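You operate a simulated robot arm through the tools that you are given. There is no shell and no other tool. Be economical: measure what you need, move in short steps, check, and stop when the job is done.

Carry out the task below with a simulated robot arm. There is one attempt and no reset: what you move stays moved.

TASK
Put the label bundle that says "firm" from the white table on top of the brown tape roll there and the label bundle marked "large" on the plywood bench.

It is judged by the outcome, as a careful person would: the job done as asked, and still so three seconds after it is handed in. It fails if anything else is knocked over, pushed out of place, dropped, spilled or broken.

THE ROBOT
A 6-joint arm with a two-finger parallel gripper, fixed in place. Base frame: the origin is at the foot of the arm, x ahead of it, y to its left, z up; the work surface is at about z = 0.839. Lengths are in m, angles in degrees, forces in N, time in s.
With the tool pointing down near the work surface it reaches from about 0.26 to 0.68 m from the base axis. Its first joint turns from -66.0 to 66.0 degrees. Payload 2.9 kg.
Tool frame: the origin (TCP) lies between the finger pads and is the grasp point; the fingertips stand 0.03 m ahead of it; z points along the fingers, y is the line along which they close. The gripper opens to 0.11 m. The fingers are 0.02 m wide and 0.01 m thick; the gripper's body (0.048 by 0.112 m) begins 0.055 m behind the TCP.
Orientation is that of the tool frame in the base frame, as [roll, pitch, yaw] about the fixed x, y, z axes, in that order (R = Rz(yaw) Ry(pitch) Rx(roll)). With the fingers straight down and closing along the base's y, the tool's x points along the base's -x, its y along +y and its z along -z.

THE INTERFACE
- The arm moves only by the tool drive_tool. Its argument "steps" is a list of rows, each an object (a shift or turn left out is 0, a gripper value left out holds the last) with "angular": the turn, a rotation vector about the tool's x, y, z in rad, a list of three; "translation": the shift along the tool's x, y, z in m, a list of three; "hand": the opening, from 0 (shut) to 1 (fully open). In form: [{"angular": [ax, ay, az], "translation": [tx, ty, tz], "hand": hand}, ...]. A call has 1 to 8 rows; each row shifts and turns the commanded pose from where the row before left it, along the tool's axes as they then stand. A row lasts 0.2 s, in which the tool goes at most 0.05 m and 8.6 degrees; a call with a longer step from one row to the next is refused whole, and so is a gripper value outside its range. A pose out of reach is approached as far as the arm can. The call stops where the force on the tool passes 40 N (or 10 N more than at its start, if that is more) or the arm is blocked; 0.2 s more then pass. The fingers move at their own pace (about 0.108 m/s each) and stop on an object; they squeeze with about 24 N. The grip force told is the motor's: it shows also when the fingers shut on nothing. Time passes only in rows, and 0.2 s behind the last, so rows that do not move let the fingers close. It gives the time, the measured TCP pose, the force on the tool (base axes), the opening and the grip force at its end, in the units of the frame above (readings bear some noise), and new pictures: "pictures" is both (left out), scene, wrist or none.
- Cameras (640 x 400 px; columns grow to the right, rows downward): "scene" is fixed at [0.0796, 0.4356, 1.3837]; the picture's right is [-0.74, -0.67, 0.00], its down [-0.39, 0.43, -0.82] and it looks along [0.55, -0.60, -0.58] (base axes); focal length 314 px, centre (320, 200). "wrist" rides on the gripper at [-0.036, 0, -0.057] in the tool frame; the picture's right is [0.00, -1.00, 0.00], its down [0.97, 0.00, -0.24] and it looks along [0.24, 0.00, 0.97] (tool axes); focal length 218 px, centre (320, 200).
- probe_pixels(camera, pixels): for up to 12 pixels [column, row] of the newest picture of that camera ("zoom" is the newest enlarged one), the place [x, y, z] in the base frame of the surface seen there, good to about 0.002 m. No time passes.
- zoom(camera, box): a new picture of the part [left, top, right, bottom] of that camera's present view, enlarged. No time passes.
- job_done(): hands the job in; it is judged then, once.

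Work in short steps. Measure before you move; look again where a grasp or a placing could have gone wrong, and mend it. You have 60 turns and 120 pictures in all, those below and enlarged ones among them. Open the gripper and draw the arm clear of the work before you hand the job in, unless the task says otherwise; then end with one line.

The tools are called after "Emit:" by a JSON object that holds its "name" and its "arguments". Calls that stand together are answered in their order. drive_tool: Moves the arm, as the interface text tells. Its arguments: {"type":"object","properties":{"steps":{"type":"array","items":{"type":"object","properties":{"angular":{"type":"array","items":{"type":"number"}},"translation":{"type":"array","items":{"type":"number"}},"hand":{"type":"number"}}}},"pictures":{"type":"string","enum":["both","scene","wrist","none"]}},"required":["steps"]} The other tools are called the same way: probe_pixels (camera, pixels) gives the place of the surface under pixels of a picture; zoom (camera, box) takes an enlarged picture of a part of a camera's view; job_done () hands the job in.

At the start:

```text
clock: 0.0
ee_pos: [0.4769, -0.0362, 1.1293]
orientation: [180.0, 0.0, 180.0]
contact_force: [0.1, 0.0, 1.0]
grip_width: 0.1101
finger_force: 0.1
```

scene: 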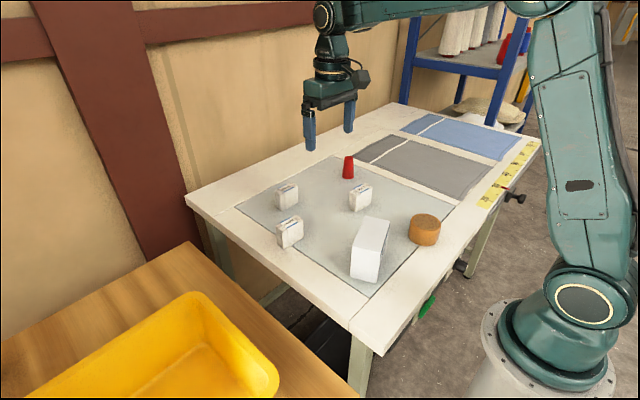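
wrist: 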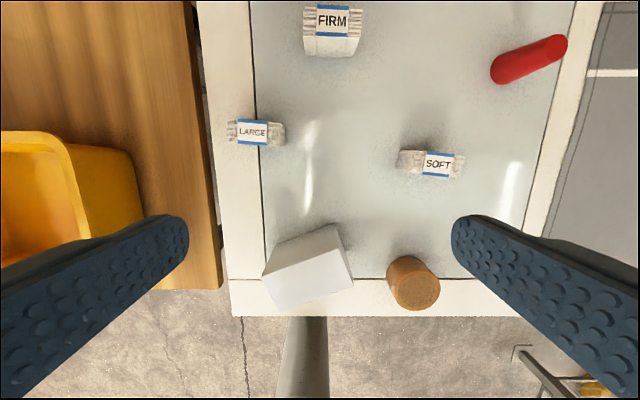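

The wrist view shows the FIRM bundle at (332,30), LARGE at (256,131), SOFT at (435,163) and the roll at (413,283). I'll probe these and enlarge the view.

Emit:
{"name": "probe_pixels", "arguments": {"camera": "wrist", "pixels": [[332, 20], [310, 15], [356, 18], [333, 45], [254, 132], [233, 131], [280, 134], [254, 124], [415, 289], [410, 265], [100, 250], [180, 250]]}}

Emit:
{"name": "zoom", "arguments": {"camera": "wrist", "box": [200, 0, 480, 175]}}

Emit:
{"name": "zoom", "arguments": {"camera": "scene", "box": [240, 140, 460, 290]}}

```text
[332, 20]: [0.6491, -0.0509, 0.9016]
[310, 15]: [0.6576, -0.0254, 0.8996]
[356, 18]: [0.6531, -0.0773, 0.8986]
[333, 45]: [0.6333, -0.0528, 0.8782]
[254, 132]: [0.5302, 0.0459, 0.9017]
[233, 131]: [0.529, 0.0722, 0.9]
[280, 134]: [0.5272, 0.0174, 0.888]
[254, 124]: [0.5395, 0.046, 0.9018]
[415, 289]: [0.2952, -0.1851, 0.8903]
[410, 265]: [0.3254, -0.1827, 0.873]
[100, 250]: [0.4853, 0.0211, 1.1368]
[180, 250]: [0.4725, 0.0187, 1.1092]
```

```text
2.29 times, centred on (340, 88) of wrist
```

zoom: 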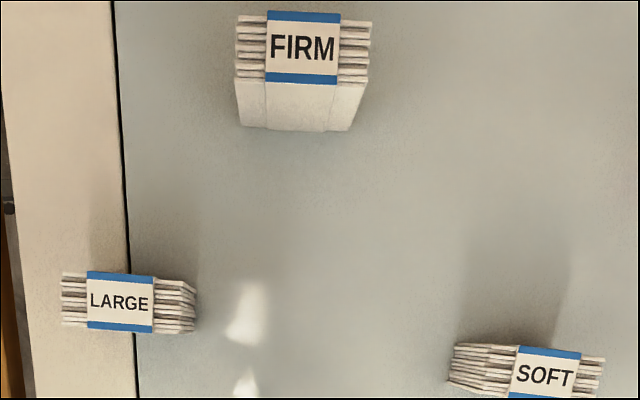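

```text
2.67 times, centred on (350, 215) of scene
```

zoom: 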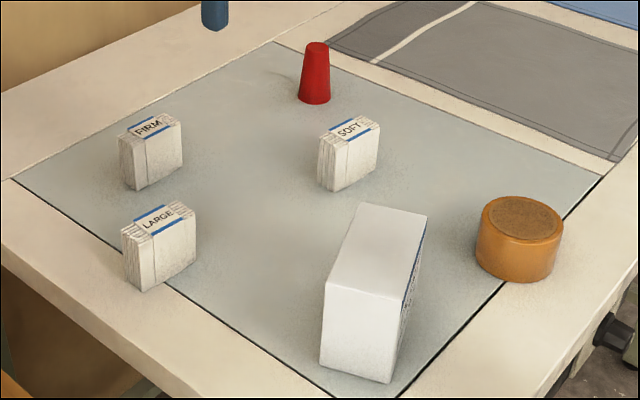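

Both bundles stand upright. Next I'll measure the bench, the roll top, the white box and the yellow bin.

Emit:
{"name": "probe_pixels", "arguments": {"camera": "scene", "pixels": [[424, 223], [411, 219], [439, 221], [425, 214], [424, 231], [375, 218], [353, 250], [362, 222], [386, 226], [378, 250]]}}

Emit:
{"name": "probe_pixels", "arguments": {"camera": "wrist", "pixels": [[160, 60], [195, 60], [170, 120], [190, 200], [215, 280], [60, 60], [60, 120], [130, 150], [60, 135], [130, 20], [208, 60], [190, 20]]}}

Emit:
{"name": "probe_pixels", "arguments": {"camera": "zoom", "pixels": [[180, 120], [119, 138], [152, 124], [145, 138], [150, 170], [195, 208], [125, 235], [160, 218], [150, 226], [170, 250], [130, 260], [183, 203]]}}

```text
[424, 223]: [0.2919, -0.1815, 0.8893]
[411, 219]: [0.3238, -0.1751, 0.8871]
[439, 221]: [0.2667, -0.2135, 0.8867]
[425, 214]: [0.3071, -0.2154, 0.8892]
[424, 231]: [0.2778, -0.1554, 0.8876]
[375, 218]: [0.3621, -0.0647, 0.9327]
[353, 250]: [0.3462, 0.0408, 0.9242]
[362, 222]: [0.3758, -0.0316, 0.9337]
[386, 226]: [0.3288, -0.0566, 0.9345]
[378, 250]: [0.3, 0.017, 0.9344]
```

```text
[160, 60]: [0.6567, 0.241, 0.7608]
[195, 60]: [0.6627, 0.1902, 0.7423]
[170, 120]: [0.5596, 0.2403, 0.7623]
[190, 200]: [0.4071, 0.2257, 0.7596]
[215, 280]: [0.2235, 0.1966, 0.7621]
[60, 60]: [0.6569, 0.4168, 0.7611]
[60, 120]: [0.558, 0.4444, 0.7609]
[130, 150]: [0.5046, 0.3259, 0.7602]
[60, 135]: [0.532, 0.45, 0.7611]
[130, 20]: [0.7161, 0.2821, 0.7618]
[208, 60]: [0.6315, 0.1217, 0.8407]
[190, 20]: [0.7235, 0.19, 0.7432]
```

```text
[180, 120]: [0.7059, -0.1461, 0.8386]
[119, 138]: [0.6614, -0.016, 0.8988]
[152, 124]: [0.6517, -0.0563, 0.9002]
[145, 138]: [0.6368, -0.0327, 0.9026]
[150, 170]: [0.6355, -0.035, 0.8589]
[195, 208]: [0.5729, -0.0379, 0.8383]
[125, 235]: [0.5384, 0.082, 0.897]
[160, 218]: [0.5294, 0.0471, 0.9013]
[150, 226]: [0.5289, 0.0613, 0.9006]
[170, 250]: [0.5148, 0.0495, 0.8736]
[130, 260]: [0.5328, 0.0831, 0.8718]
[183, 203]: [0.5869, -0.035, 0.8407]
```

FIRM is centred near (0.65, -0.051), with its thickness along x. The bench is at z≈0.761. I'll move above FIRM and start turning 90° so the fingers close along x.

Emit:
{"name": "drive_tool", "arguments": {"steps": [{"translation": [-0.043, -0.0037, 0.0225], "hand": 1}, {"translation": [-0.043, -0.0037, 0.0225]}, {"translation": [-0.043, -0.0037, 0.0225]}, {"translation": [-0.043, -0.0037, 0.0225]}, {"angular": [0, 0, 0.1428]}, {"angular": [0, 0, 0.1428]}, {"angular": [0, 0, 0.1428]}, {"angular": [0, 0, 0.1428]}], "pictures": "none"}}

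Emit:
{"name": "drive_tool", "arguments": {"steps": [{"angular": [0, 0, 0.1428]}, {"angular": [0, 0, 0.1428]}, {"angular": [0, 0, 0.1428]}, {"angular": [0, 0, 0.1428]}, {"angular": [0, 0, 0.1428]}, {"angular": [0, 0, 0.1428]}, {"angular": [0, 0, 0.1428]}]}}

```text
clock: 1.8
ee_pos: [0.6499, -0.0513, 1.038]
orientation: [-179.9, 0.0, 147.3]
contact_force: [0.4, 0.5, -0.6]
grip_width: 0.1099
finger_force: 0.0
```

```text
clock: 3.4
ee_pos: [0.6482, -0.0509, 1.0411]
orientation: [-180.0, 0.0, 89.8]
contact_force: [0.2, -0.2, 0.7]
grip_width: 0.1099
finger_force: 0.0
```

scene: 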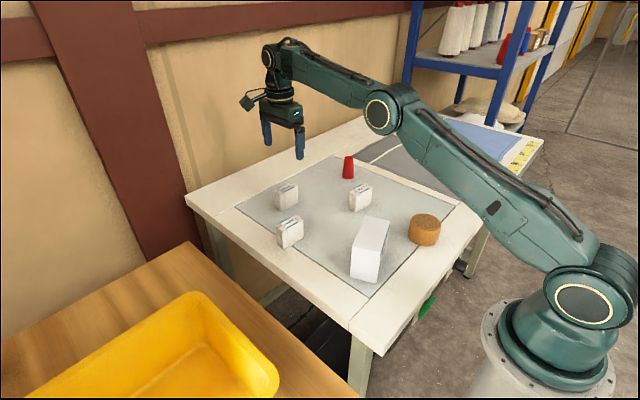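
wrist: 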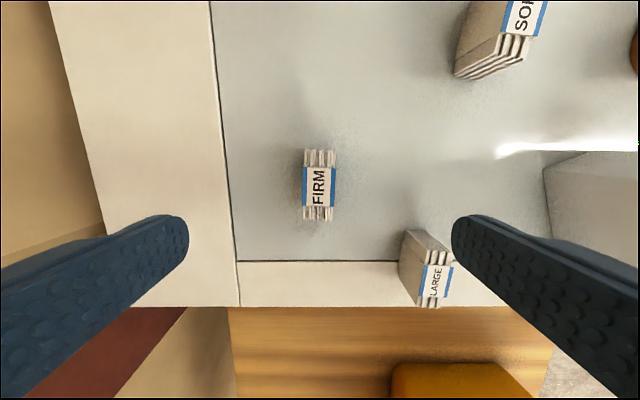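

Rotation worked; FIRM is at (319,186) in the wrist view. Probing its edges.

Emit:
{"name": "probe_pixels", "arguments": {"camera": "wrist", "pixels": [[306, 185], [333, 185], [319, 152], [319, 218], [307, 155], [333, 155], [306, 217], [331, 217]]}}

Emit:
{"name": "zoom", "arguments": {"camera": "wrist", "box": [240, 140, 400, 240]}}

```text
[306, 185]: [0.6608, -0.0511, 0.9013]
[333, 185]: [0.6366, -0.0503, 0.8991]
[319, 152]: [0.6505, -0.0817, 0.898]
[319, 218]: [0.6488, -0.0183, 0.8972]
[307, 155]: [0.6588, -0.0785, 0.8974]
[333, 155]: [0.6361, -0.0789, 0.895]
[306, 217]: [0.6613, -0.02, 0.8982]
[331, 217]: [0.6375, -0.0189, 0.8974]
```

```text
4.00 times, centred on (320, 190) of wrist
```

zoom: 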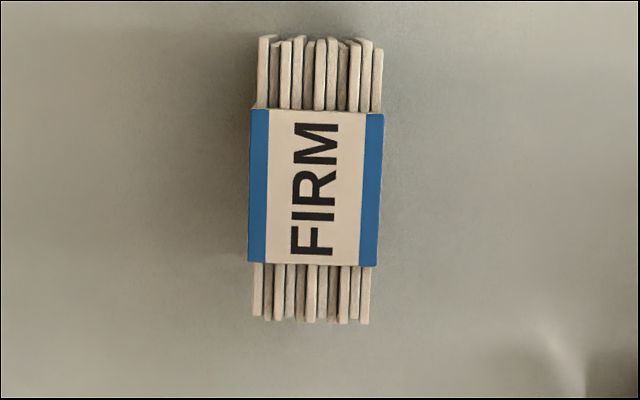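

FIRM is centred at (0.649, -0.050) and nearly square to the fingers. I'll descend to TCP z≈0.876 and close.

Emit:
{"name": "drive_tool", "arguments": {"steps": [{"translation": [0.001, 0.001, 0.0413], "hand": 1}, {"translation": [0, 0, 0.0413]}, {"translation": [0, 0, 0.0413]}, {"translation": [0, 0, 0.0413]}, {}], "pictures": "both"}}

```text
clock: 4.6
ee_pos: [0.6511, -0.0501, 0.8718]
orientation: [-180.0, 0.0, 90.1]
contact_force: [-0.6, -0.4, 0.1]
grip_width: 0.1101
finger_force: 0.0
```

scene: 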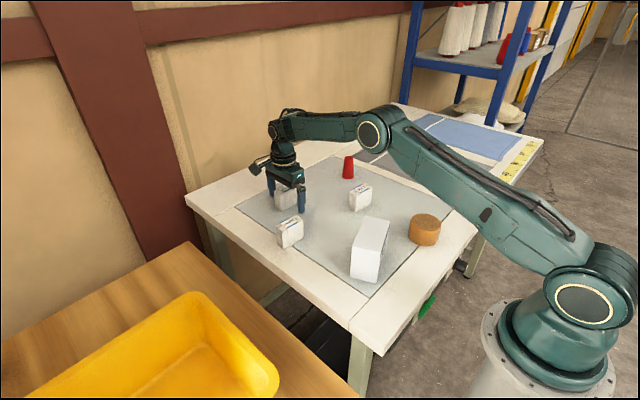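
wrist: 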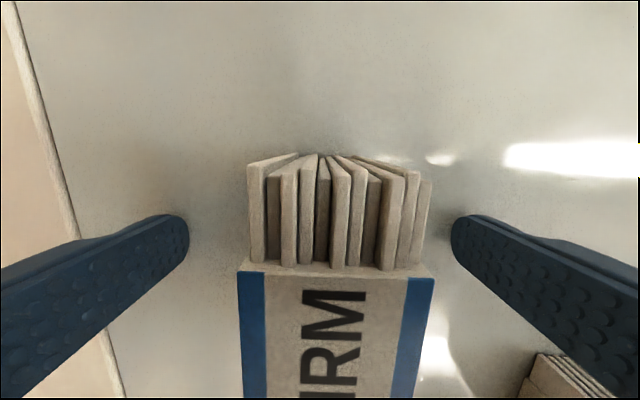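

Bundle sits between the fingers; I'll raise slightly and close.

Emit:
{"name": "drive_tool", "arguments": {"steps": [{"translation": [0, 0, -0.003], "hand": 0}, {}, {}, {}], "pictures": "wrist"}}

```text
clock: 5.6
ee_pos: [0.6522, -0.0522, 0.8758]
orientation: [180.0, 0.0, 90.0]
contact_force: [0.0, 0.0, 0.3]
grip_width: 0.0294
finger_force: 23.6
```

wrist: 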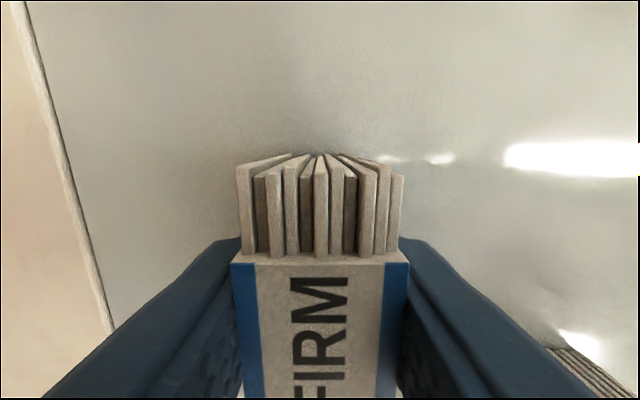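

Held at 0.029 m. Lift straight up.

Emit:
{"name": "drive_tool", "arguments": {"steps": [{"translation": [0, 0, -0.02]}, {"translation": [0, 0, -0.04]}, {"translation": [0, 0, -0.045]}, {"translation": [0, 0, -0.045]}, {"translation": [-0.0134, -0.0354, 0]}, {"translation": [-0.0134, -0.0354, 0]}, {"translation": [-0.0134, -0.0354, 0]}, {"translation": [-0.0134, -0.0354, 0]}], "pictures": "scene"}}

Emit:
{"name": "drive_tool", "arguments": {"steps": [{"translation": [-0.0134, -0.0354, 0]}, {"translation": [-0.0134, -0.0354, 0]}, {"translation": [-0.0134, -0.0354, 0]}, {"translation": [-0.0134, -0.0354, 0]}, {"translation": [-0.0134, -0.0354, 0]}, {"translation": [-0.0134, -0.0354, 0]}, {}], "pictures": "both"}}

```text
clock: 7.4
ee_pos: [0.508, -0.1043, 1.0266]
orientation: [180.0, 0.1, 90.0]
contact_force: [0.4, -0.6, 0.0]
grip_width: 0.0297
finger_force: 23.7
```

scene: 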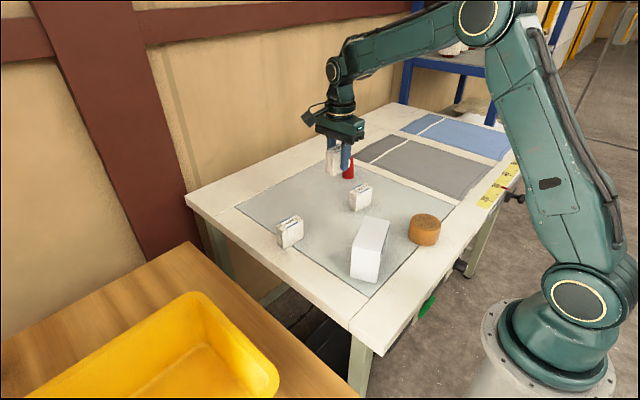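

```text
clock: 9.0
ee_pos: [0.2975, -0.1838, 1.0287]
orientation: [-180.0, -0.1, 90.1]
contact_force: [-0.4, 0.7, 0.2]
grip_width: 0.0296
finger_force: 24.2
```

scene: 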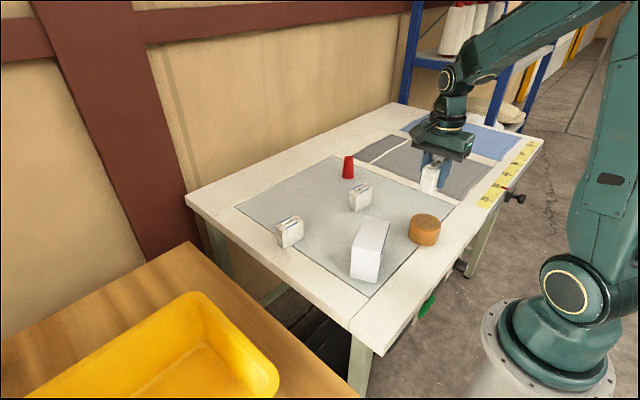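
wrist: 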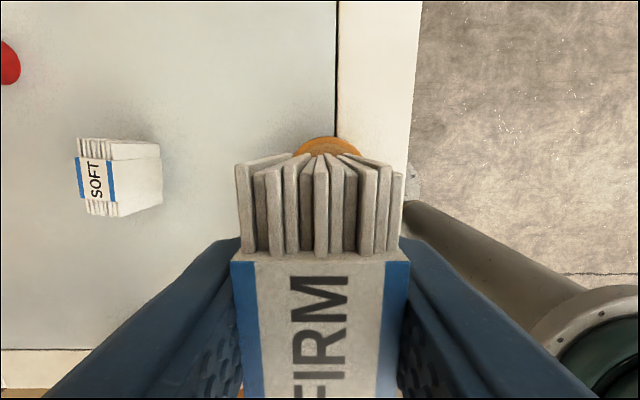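

Above the roll. Refine the roll centre with an enlarged view before lowering.

Emit:
{"name": "zoom", "arguments": {"camera": "scene", "box": [384, 200, 464, 250]}}

```text
8.00 times, centred on (424, 225) of scene
```

zoom: 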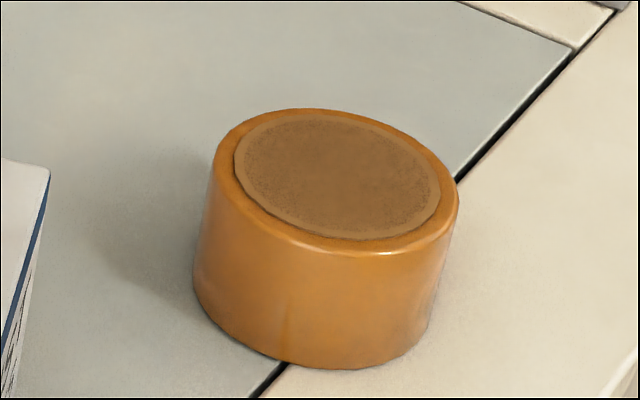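

Emit:
{"name": "probe_pixels", "arguments": {"camera": "zoom", "pixels": [[237, 150], [440, 210], [300, 118], [380, 238], [337, 178], [260, 205], [420, 150], [226, 150], [450, 210]]}}

```text
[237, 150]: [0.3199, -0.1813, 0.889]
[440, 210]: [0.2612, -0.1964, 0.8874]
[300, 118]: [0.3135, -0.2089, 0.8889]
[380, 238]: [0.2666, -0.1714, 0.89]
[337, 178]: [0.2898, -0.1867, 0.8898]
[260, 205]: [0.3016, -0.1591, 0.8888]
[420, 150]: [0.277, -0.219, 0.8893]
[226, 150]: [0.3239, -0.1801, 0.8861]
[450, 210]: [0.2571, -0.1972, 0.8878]
```

Roll centre ≈ (0.290, -0.189), top 0.889. Shift and lower to just above.

Emit:
{"name": "drive_tool", "arguments": {"steps": [{"translation": [-0.005, -0.006, 0]}, {"translation": [0, 0, 0.03]}, {"translation": [0, 0, 0.03]}, {"translation": [0, 0, 0.025]}, {"translation": [0, 0, 0.01]}, {}], "pictures": "scene"}}

Emit:
{"name": "zoom", "arguments": {"camera": "scene", "box": [374, 170, 474, 250]}}

```text
clock: 10.4
ee_pos: [0.2897, -0.1892, 0.9335]
orientation: [-179.9, 0.0, 89.9]
contact_force: [-0.3, 0.3, -0.5]
grip_width: 0.0299
finger_force: 24.0
```

scene: 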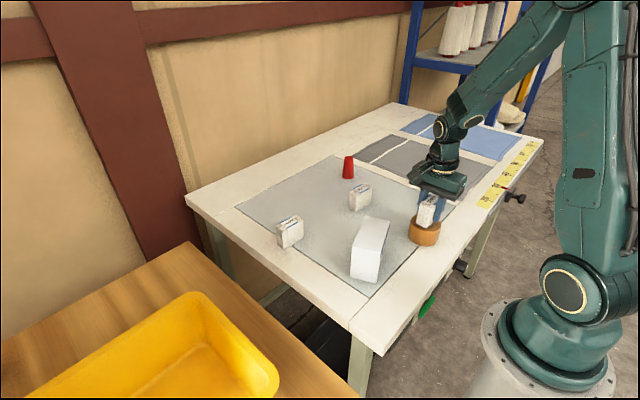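

```text
5.00 times, centred on (424, 210) of scene
```

zoom: 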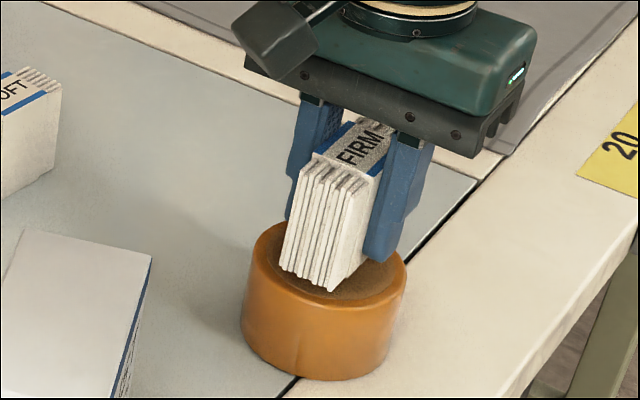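

A few mm to go; lower in 2 mm steps while watching the force.

Emit:
{"name": "drive_tool", "arguments": {"steps": [{"translation": [0, 0, 0.002]}, {"translation": [0, 0, 0.002]}, {"translation": [0, 0, 0.001]}, {}], "pictures": "none"}}

Emit:
{"name": "drive_tool", "arguments": {"steps": [{"translation": [0, 0, 0.001]}, {}], "pictures": "none"}}

Emit:
{"name": "drive_tool", "arguments": {"steps": [{"translation": [0, 0, 0.001]}, {}], "pictures": "scene"}}

Emit:
{"name": "zoom", "arguments": {"camera": "scene", "box": [374, 170, 474, 250]}}

```text
clock: 11.4
ee_pos: [0.2897, -0.1889, 0.9274]
orientation: [-180.0, 0.0, 90.0]
contact_force: [-0.8, 0.1, -0.2]
grip_width: 0.0297
finger_force: 23.8
```

```text
clock: 12.0
ee_pos: [0.2913, -0.1884, 0.927]
orientation: [-179.9, 0.0, 90.0]
contact_force: [0.4, -0.1, 0.3]
grip_width: 0.0298
finger_force: 23.8
```

```text
clock: 12.6
ee_pos: [0.2901, -0.1892, 0.9259]
orientation: [180.0, 0.0, 90.0]
contact_force: [0.9, 0.6, 0.2]
grip_width: 0.0294
finger_force: 24.6
```

scene: 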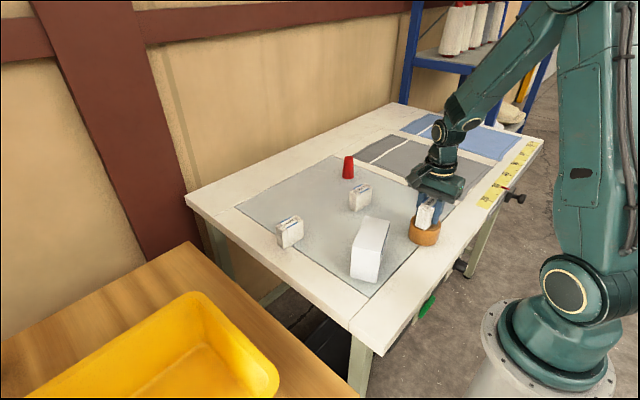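

```text
5.00 times, centred on (424, 210) of scene
```

zoom: 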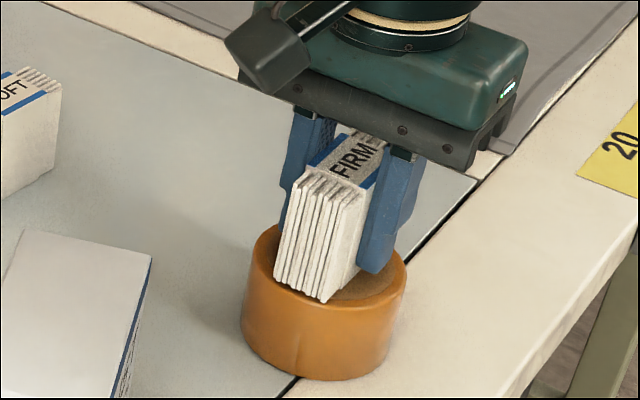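

No contact force yet; continue in 1 mm steps.

Emit:
{"name": "drive_tool", "arguments": {"steps": [{"translation": [0, 0, 0.001]}, {}], "pictures": "none"}}

Emit:
{"name": "drive_tool", "arguments": {"steps": [{"translation": [0, 0, 0.001]}, {}], "pictures": "none"}}

```text
clock: 13.2
ee_pos: [0.29, -0.1902, 0.925]
orientation: [180.0, 0.0, 90.0]
contact_force: [-0.1, -0.3, -0.2]
grip_width: 0.0296
finger_force: 23.8
```

```text
clock: 13.8
ee_pos: [0.2902, -0.1892, 0.924]
orientation: [180.0, 0.0, 90.0]
contact_force: [-0.1, 0.7, 4.6]
grip_width: 0.0294
finger_force: 23.8
```

Contact (4.6 N). Release and rise.

Emit:
{"name": "drive_tool", "arguments": {"steps": [{"hand": 0.4}, {"hand": 0.7}, {}], "pictures": "wrist"}}

Emit:
{"name": "drive_tool", "arguments": {"steps": [{"translation": [0, 0, -0.02]}, {"translation": [0, 0, -0.045]}, {"translation": [0, 0, -0.045]}, {}], "pictures": "both"}}

Emit:
{"name": "zoom", "arguments": {"camera": "scene", "box": [374, 170, 474, 250]}}

```text
clock: 14.6
ee_pos: [0.2909, -0.1883, 0.9244]
orientation: [-179.9, -0.1, 90.1]
contact_force: [-0.4, 0.5, 1.1]
grip_width: 0.077
finger_force: 0.1
```

wrist: 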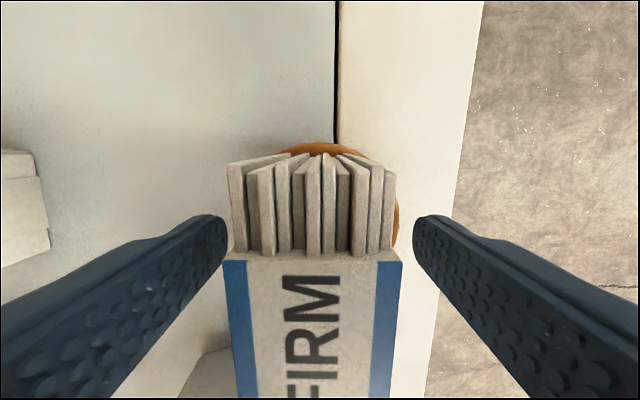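

```text
clock: 15.6
ee_pos: [0.2888, -0.1901, 1.0321]
orientation: [180.0, 0.0, 90.0]
contact_force: [-0.1, 0.1, 0.3]
grip_width: 0.0771
finger_force: 0.1
```

scene: 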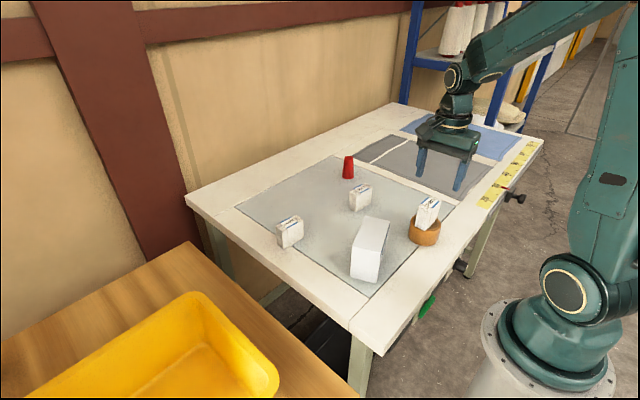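
wrist: 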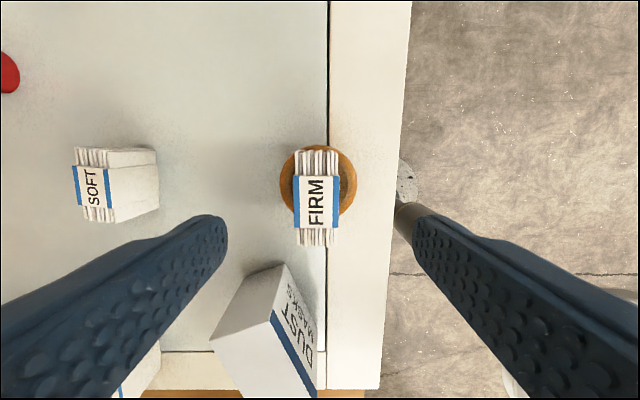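

```text
5.00 times, centred on (424, 210) of scene
```

zoom: 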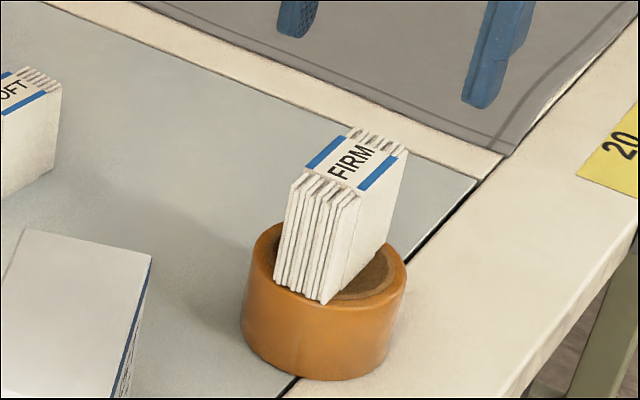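

FIRM stands steadily on the roll. Now travel above LARGE (≈(0.53, 0.047)), fully opening the hand.

Emit:
{"name": "drive_tool", "arguments": {"steps": [{"translation": [0.0335, 0.034, 0], "hand": 1}, {"translation": [0.0335, 0.034, 0]}, {"translation": [0.0335, 0.034, 0]}, {"translation": [0.0335, 0.034, 0]}, {"translation": [0.0335, 0.034, 0]}, {"translation": [0.0335, 0.034, 0]}, {"translation": [0.0335, 0.034, 0]}, {}], "pictures": "wrist"}}

Emit:
{"name": "zoom", "arguments": {"camera": "wrist", "box": [240, 140, 400, 240]}}

```text
clock: 17.4
ee_pos: [0.5266, 0.0462, 1.0342]
orientation: [-179.9, 0.0, 90.0]
contact_force: [0.1, 0.1, -0.8]
grip_width: 0.1101
finger_force: 0.0
```

wrist: 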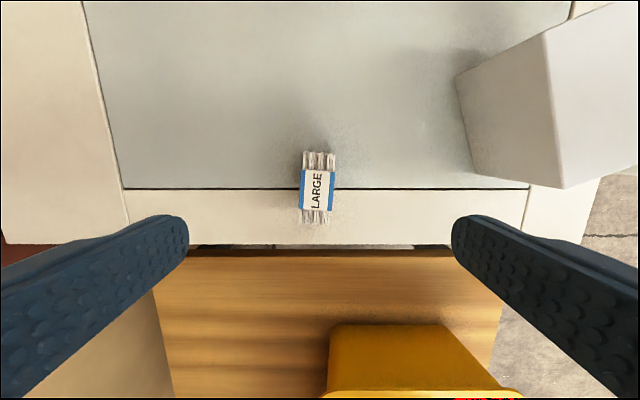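

```text
4.00 times, centred on (320, 190) of wrist
```

zoom: 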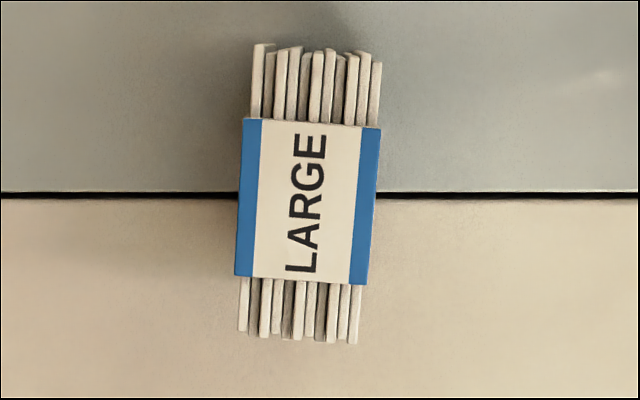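

LARGE is turned about 4° clockwise. Probing its top, the bench space and the bin rim.

Emit:
{"name": "probe_pixels", "arguments": {"camera": "wrist", "pixels": [[301, 185], [333, 185], [320, 155], [313, 221], [317, 190], [335, 327], [436, 327], [325, 385], [240, 300], [260, 350], [190, 280], [250, 262]]}}

Emit:
{"name": "probe_pixels", "arguments": {"camera": "scene", "pixels": [[193, 295], [210, 299], [275, 380], [150, 270], [185, 250], [205, 270], [185, 278], [150, 310]]}}

```text
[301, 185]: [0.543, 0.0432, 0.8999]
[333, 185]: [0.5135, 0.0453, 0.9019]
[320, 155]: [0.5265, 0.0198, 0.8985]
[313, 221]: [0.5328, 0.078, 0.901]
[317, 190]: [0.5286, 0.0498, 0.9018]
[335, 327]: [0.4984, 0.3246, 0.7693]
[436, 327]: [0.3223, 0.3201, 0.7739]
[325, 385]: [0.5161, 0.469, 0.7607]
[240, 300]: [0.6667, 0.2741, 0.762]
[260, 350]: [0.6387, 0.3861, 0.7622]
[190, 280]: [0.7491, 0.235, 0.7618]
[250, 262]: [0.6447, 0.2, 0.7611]
```

```text
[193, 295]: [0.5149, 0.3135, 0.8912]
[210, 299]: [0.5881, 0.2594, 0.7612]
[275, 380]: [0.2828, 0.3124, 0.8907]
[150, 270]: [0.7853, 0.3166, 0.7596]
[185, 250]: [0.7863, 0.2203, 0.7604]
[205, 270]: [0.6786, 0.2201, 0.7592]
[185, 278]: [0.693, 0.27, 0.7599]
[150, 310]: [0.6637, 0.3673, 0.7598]
```

LARGE is centred (0.5285, 0.049); a free bench spot is near (0.58, 0.258), and the bin rim corner is at (0.515, 0.3135, 0.891). Align, descend and grasp.

Emit:
{"name": "drive_tool", "arguments": {"steps": [{"translation": [0.0035, 0.0005, 0], "angular": [0, 0, 0.07], "hand": 1}, {"translation": [0, 0, 0.045]}, {"translation": [0, 0, 0.045]}, {"translation": [0, 0, 0.045]}, {"translation": [0, 0, 0.022]}, {}], "pictures": "wrist"}}

```text
clock: 18.8
ee_pos: [0.5321, 0.0468, 0.8774]
orientation: [179.9, 0.0, 86.1]
contact_force: [0.3, -0.9, 0.3]
grip_width: 0.11
finger_force: 0.1
```

wrist: 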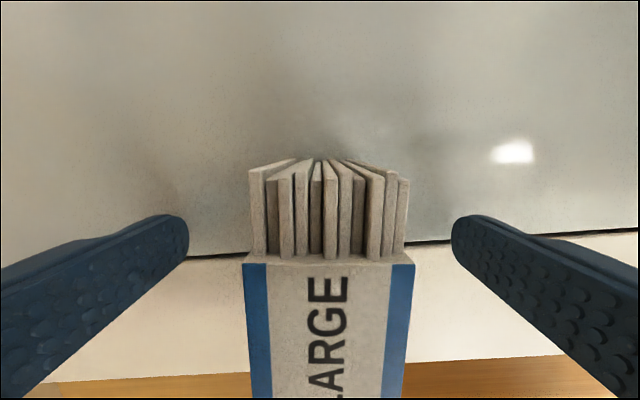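

Well aligned; close, then lift.

Emit:
{"name": "drive_tool", "arguments": {"steps": [{"hand": 0}, {}, {}, {}], "pictures": "none"}}

Emit:
{"name": "drive_tool", "arguments": {"steps": [{"translation": [0, 0, -0.02]}, {"translation": [0, 0, -0.03]}, {"translation": [0, 0, -0.04]}, {}], "pictures": "both"}}

```text
clock: 19.8
ee_pos: [0.531, 0.0469, 0.8775]
orientation: [-180.0, 0.0, 86.0]
contact_force: [0.6, -0.3, -0.3]
grip_width: 0.0296
finger_force: 24.2
```

```text
clock: 20.8
ee_pos: [0.5291, 0.0462, 0.9671]
orientation: [179.9, 0.0, 86.0]
contact_force: [0.1, 0.4, -0.7]
grip_width: 0.0294
finger_force: 24.1
```

scene: 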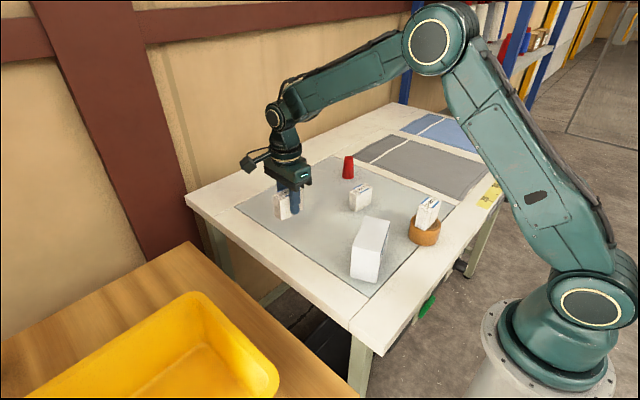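
wrist: 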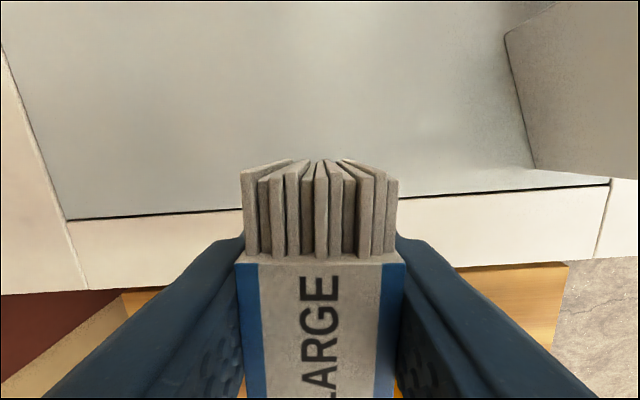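

Held. Travel to above the free bench spot.

Emit:
{"name": "drive_tool", "arguments": {"steps": [{"translation": [0.0428, 0.0072, 0]}, {"translation": [0.0428, 0.0072, 0]}, {"translation": [0.0428, 0.0072, 0]}, {"translation": [0.0428, 0.0072, 0]}, {"translation": [0.0428, 0.0072, 0]}, {"translation": [0, 0, 0.03]}, {"translation": [0, 0, 0.03]}, {}], "pictures": "both"}}

```text
clock: 22.6
ee_pos: [0.5805, 0.2579, 0.9057]
orientation: [179.9, 0.1, 86.0]
contact_force: [-0.9, 1.1, 0.2]
grip_width: 0.0297
finger_force: 23.6
```

scene: 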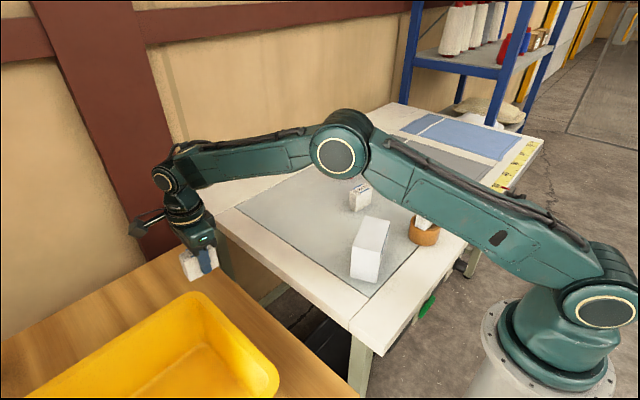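
wrist: 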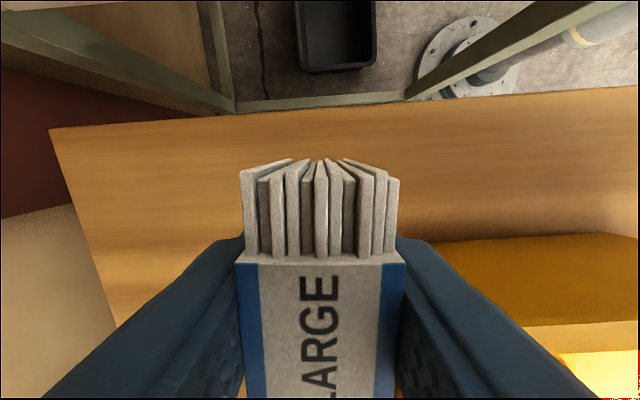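

Clear of the bin. Lower to just above the bench.

Emit:
{"name": "drive_tool", "arguments": {"steps": [{"translation": [0, 0, 0.035]}, {"translation": [0, 0, 0.035]}, {"translation": [0, 0, 0.02]}, {"translation": [0, 0, 0.008]}, {}], "pictures": "scene"}}

Emit:
{"name": "zoom", "arguments": {"camera": "scene", "box": [140, 210, 280, 310]}}

```text
clock: 23.8
ee_pos: [0.5785, 0.2598, 0.8071]
orientation: [-180.0, 0.1, 86.0]
contact_force: [0.2, -0.5, -0.5]
grip_width: 0.0297
finger_force: 23.9
```

scene: 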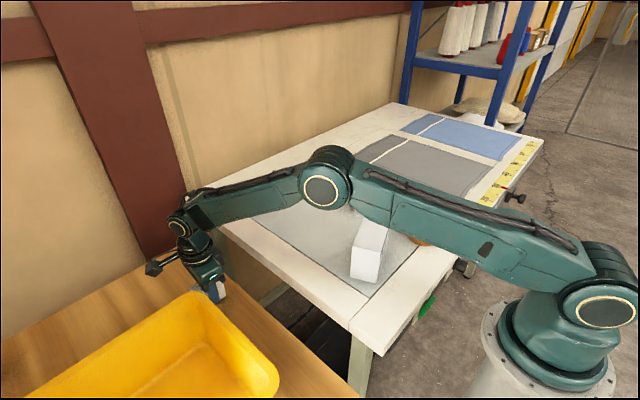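

```text
4.00 times, centred on (210, 260) of scene
```

zoom: 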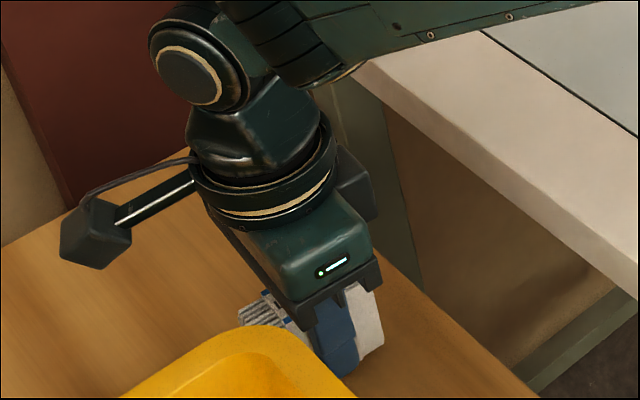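

Check the forearm's clearance over the table, then lower in small steps.

Emit:
{"name": "probe_pixels", "arguments": {"camera": "scene", "pixels": [[220, 218], [250, 211], [290, 205]]}}

Emit:
{"name": "drive_tool", "arguments": {"steps": [{"translation": [0, 0, 0.002]}, {"translation": [0, 0, 0.002]}, {"translation": [0, 0, 0.001]}, {}], "pictures": "none"}}

Emit:
{"name": "drive_tool", "arguments": {"steps": [{"translation": [0, 0, 0.001]}, {}], "pictures": "none"}}

```text
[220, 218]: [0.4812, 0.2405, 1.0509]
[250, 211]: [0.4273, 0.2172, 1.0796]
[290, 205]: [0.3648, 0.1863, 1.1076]
```

```text
clock: 24.8
ee_pos: [0.5792, 0.2599, 0.803]
orientation: [-180.0, 0.0, 85.9]
contact_force: [-0.3, 0.3, -1.0]
grip_width: 0.0296
finger_force: 23.9
```

```text
clock: 25.4
ee_pos: [0.579, 0.2597, 0.8008]
orientation: [-180.0, 0.1, 86.0]
contact_force: [0.0, -0.2, -0.6]
grip_width: 0.0297
finger_force: 24.1
```

Forearm well clear. Continue to contact.

Emit:
{"name": "drive_tool", "arguments": {"steps": [{"translation": [0, 0, 0.001]}, {}], "pictures": "none"}}

Emit:
{"name": "drive_tool", "arguments": {"steps": [{"translation": [0, 0, 0.001]}, {}], "pictures": "none"}}

Emit:
{"name": "drive_tool", "arguments": {"steps": [{"translation": [0, 0, 0.0007]}, {}], "pictures": "none"}}

```text
clock: 26.0
ee_pos: [0.5803, 0.26, 0.8003]
orientation: [180.0, 0.0, 86.1]
contact_force: [0.0, 0.4, -1.3]
grip_width: 0.0296
finger_force: 23.6
```

```text
clock: 26.6
ee_pos: [0.5805, 0.2595, 0.7995]
orientation: [179.9, 0.0, 86.0]
contact_force: [0.0, 0.1, -0.9]
grip_width: 0.0296
finger_force: 24.1
```

```text
clock: 27.2
ee_pos: [0.5804, 0.2602, 0.7998]
orientation: [-180.0, -0.1, 86.0]
contact_force: [0.2, -0.1, 0.4]
grip_width: 0.0295
finger_force: 23.6
```

Emit:
{"name": "drive_tool", "arguments": {"steps": [{"translation": [0, 0, 0.0008]}, {}], "pictures": "none"}}

Emit:
{"name": "drive_tool", "arguments": {"steps": [{"translation": [0, 0, 0.0008]}, {}], "pictures": "wrist"}}

```text
clock: 27.8
ee_pos: [0.5795, 0.2595, 0.7998]
orientation: [-179.9, 0.0, 86.0]
contact_force: [-0.3, -0.2, 0.3]
grip_width: 0.0297
finger_force: 23.7
```

```text
clock: 28.4
ee_pos: [0.5789, 0.2604, 0.7994]
orientation: [180.0, -0.1, 86.0]
contact_force: [-0.8, -0.3, 2.5]
grip_width: 0.0298
finger_force: 24.6
```

wrist: 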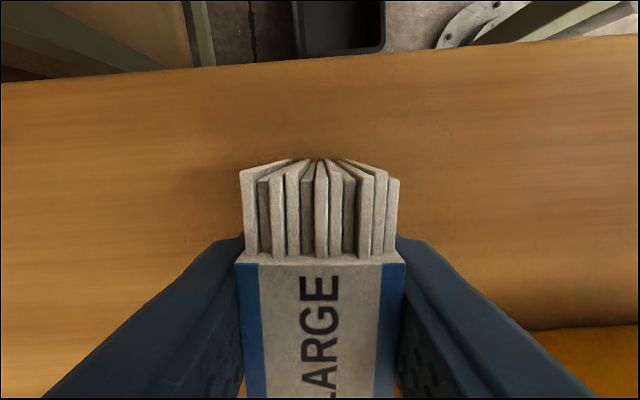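

Light contact at the expected height. Release with a modest opening (bin at right) and rise.

Emit:
{"name": "drive_tool", "arguments": {"steps": [{"hand": 0.4}, {"hand": 0.6}, {}, {"translation": [0, 0, -0.02]}, {"translation": [0, 0, -0.045]}, {"translation": [0, 0, -0.045]}, {"translation": [0, 0, -0.045]}, {}], "pictures": "both"}}

```text
clock: 30.2
ee_pos: [0.5806, 0.2629, 0.9511]
orientation: [179.9, -0.1, 86.0]
contact_force: [-0.2, 0.0, -0.2]
grip_width: 0.0661
finger_force: 0.0
```

scene: 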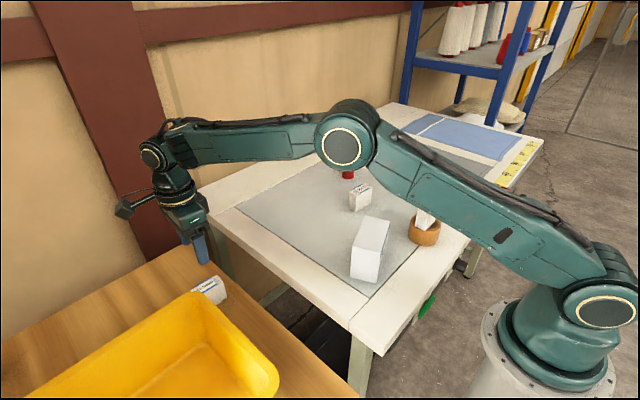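
wrist: 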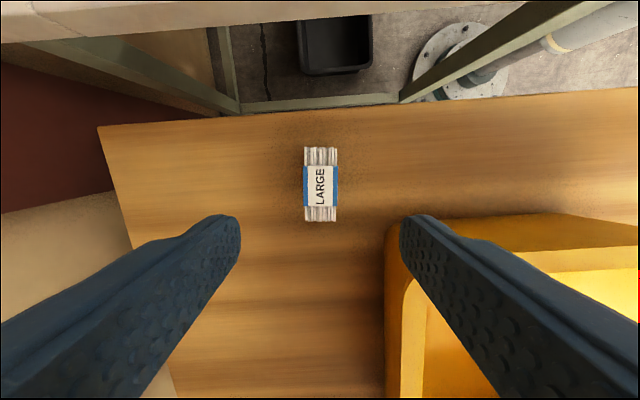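

LARGE stands on the bench. I'll raise further and swing back over the table for a final look.

Emit:
{"name": "drive_tool", "arguments": {"steps": [{"translation": [0, 0, -0.045]}, {"translation": [0, 0, -0.045]}, {"translation": [-0.045, 0, -0.01]}, {"translation": [-0.048, 0, 0]}, {"translation": [-0.048, 0, 0]}, {"translation": [-0.048, 0, 0]}, {"translation": [-0.048, 0, 0]}, {}], "pictures": "scene"}}

Emit:
{"name": "zoom", "arguments": {"camera": "scene", "box": [140, 140, 460, 340]}}

```text
clock: 32.0
ee_pos: [0.5623, 0.0266, 1.0505]
orientation: [180.0, 0.0, 86.1]
contact_force: [-0.2, -0.5, 0.4]
grip_width: 0.066
finger_force: 0.1
```

scene: 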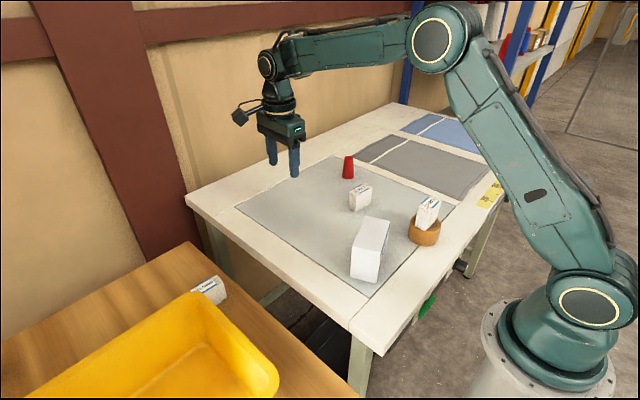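

```text
2.00 times, centred on (300, 240) of scene
```

zoom: 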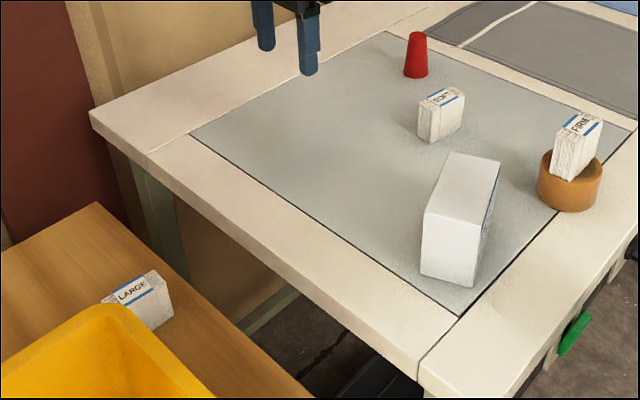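

Both bundles are standing where they were asked for, nothing else has moved, and the arm is clear.

Emit:
{"name": "job_done", "arguments": {}}

```text
The job is handed in.
```

The "firm" bundle now stands on top of the brown tape roll and the "large" bundle stands on the plywood bench; nothing else was disturbed.
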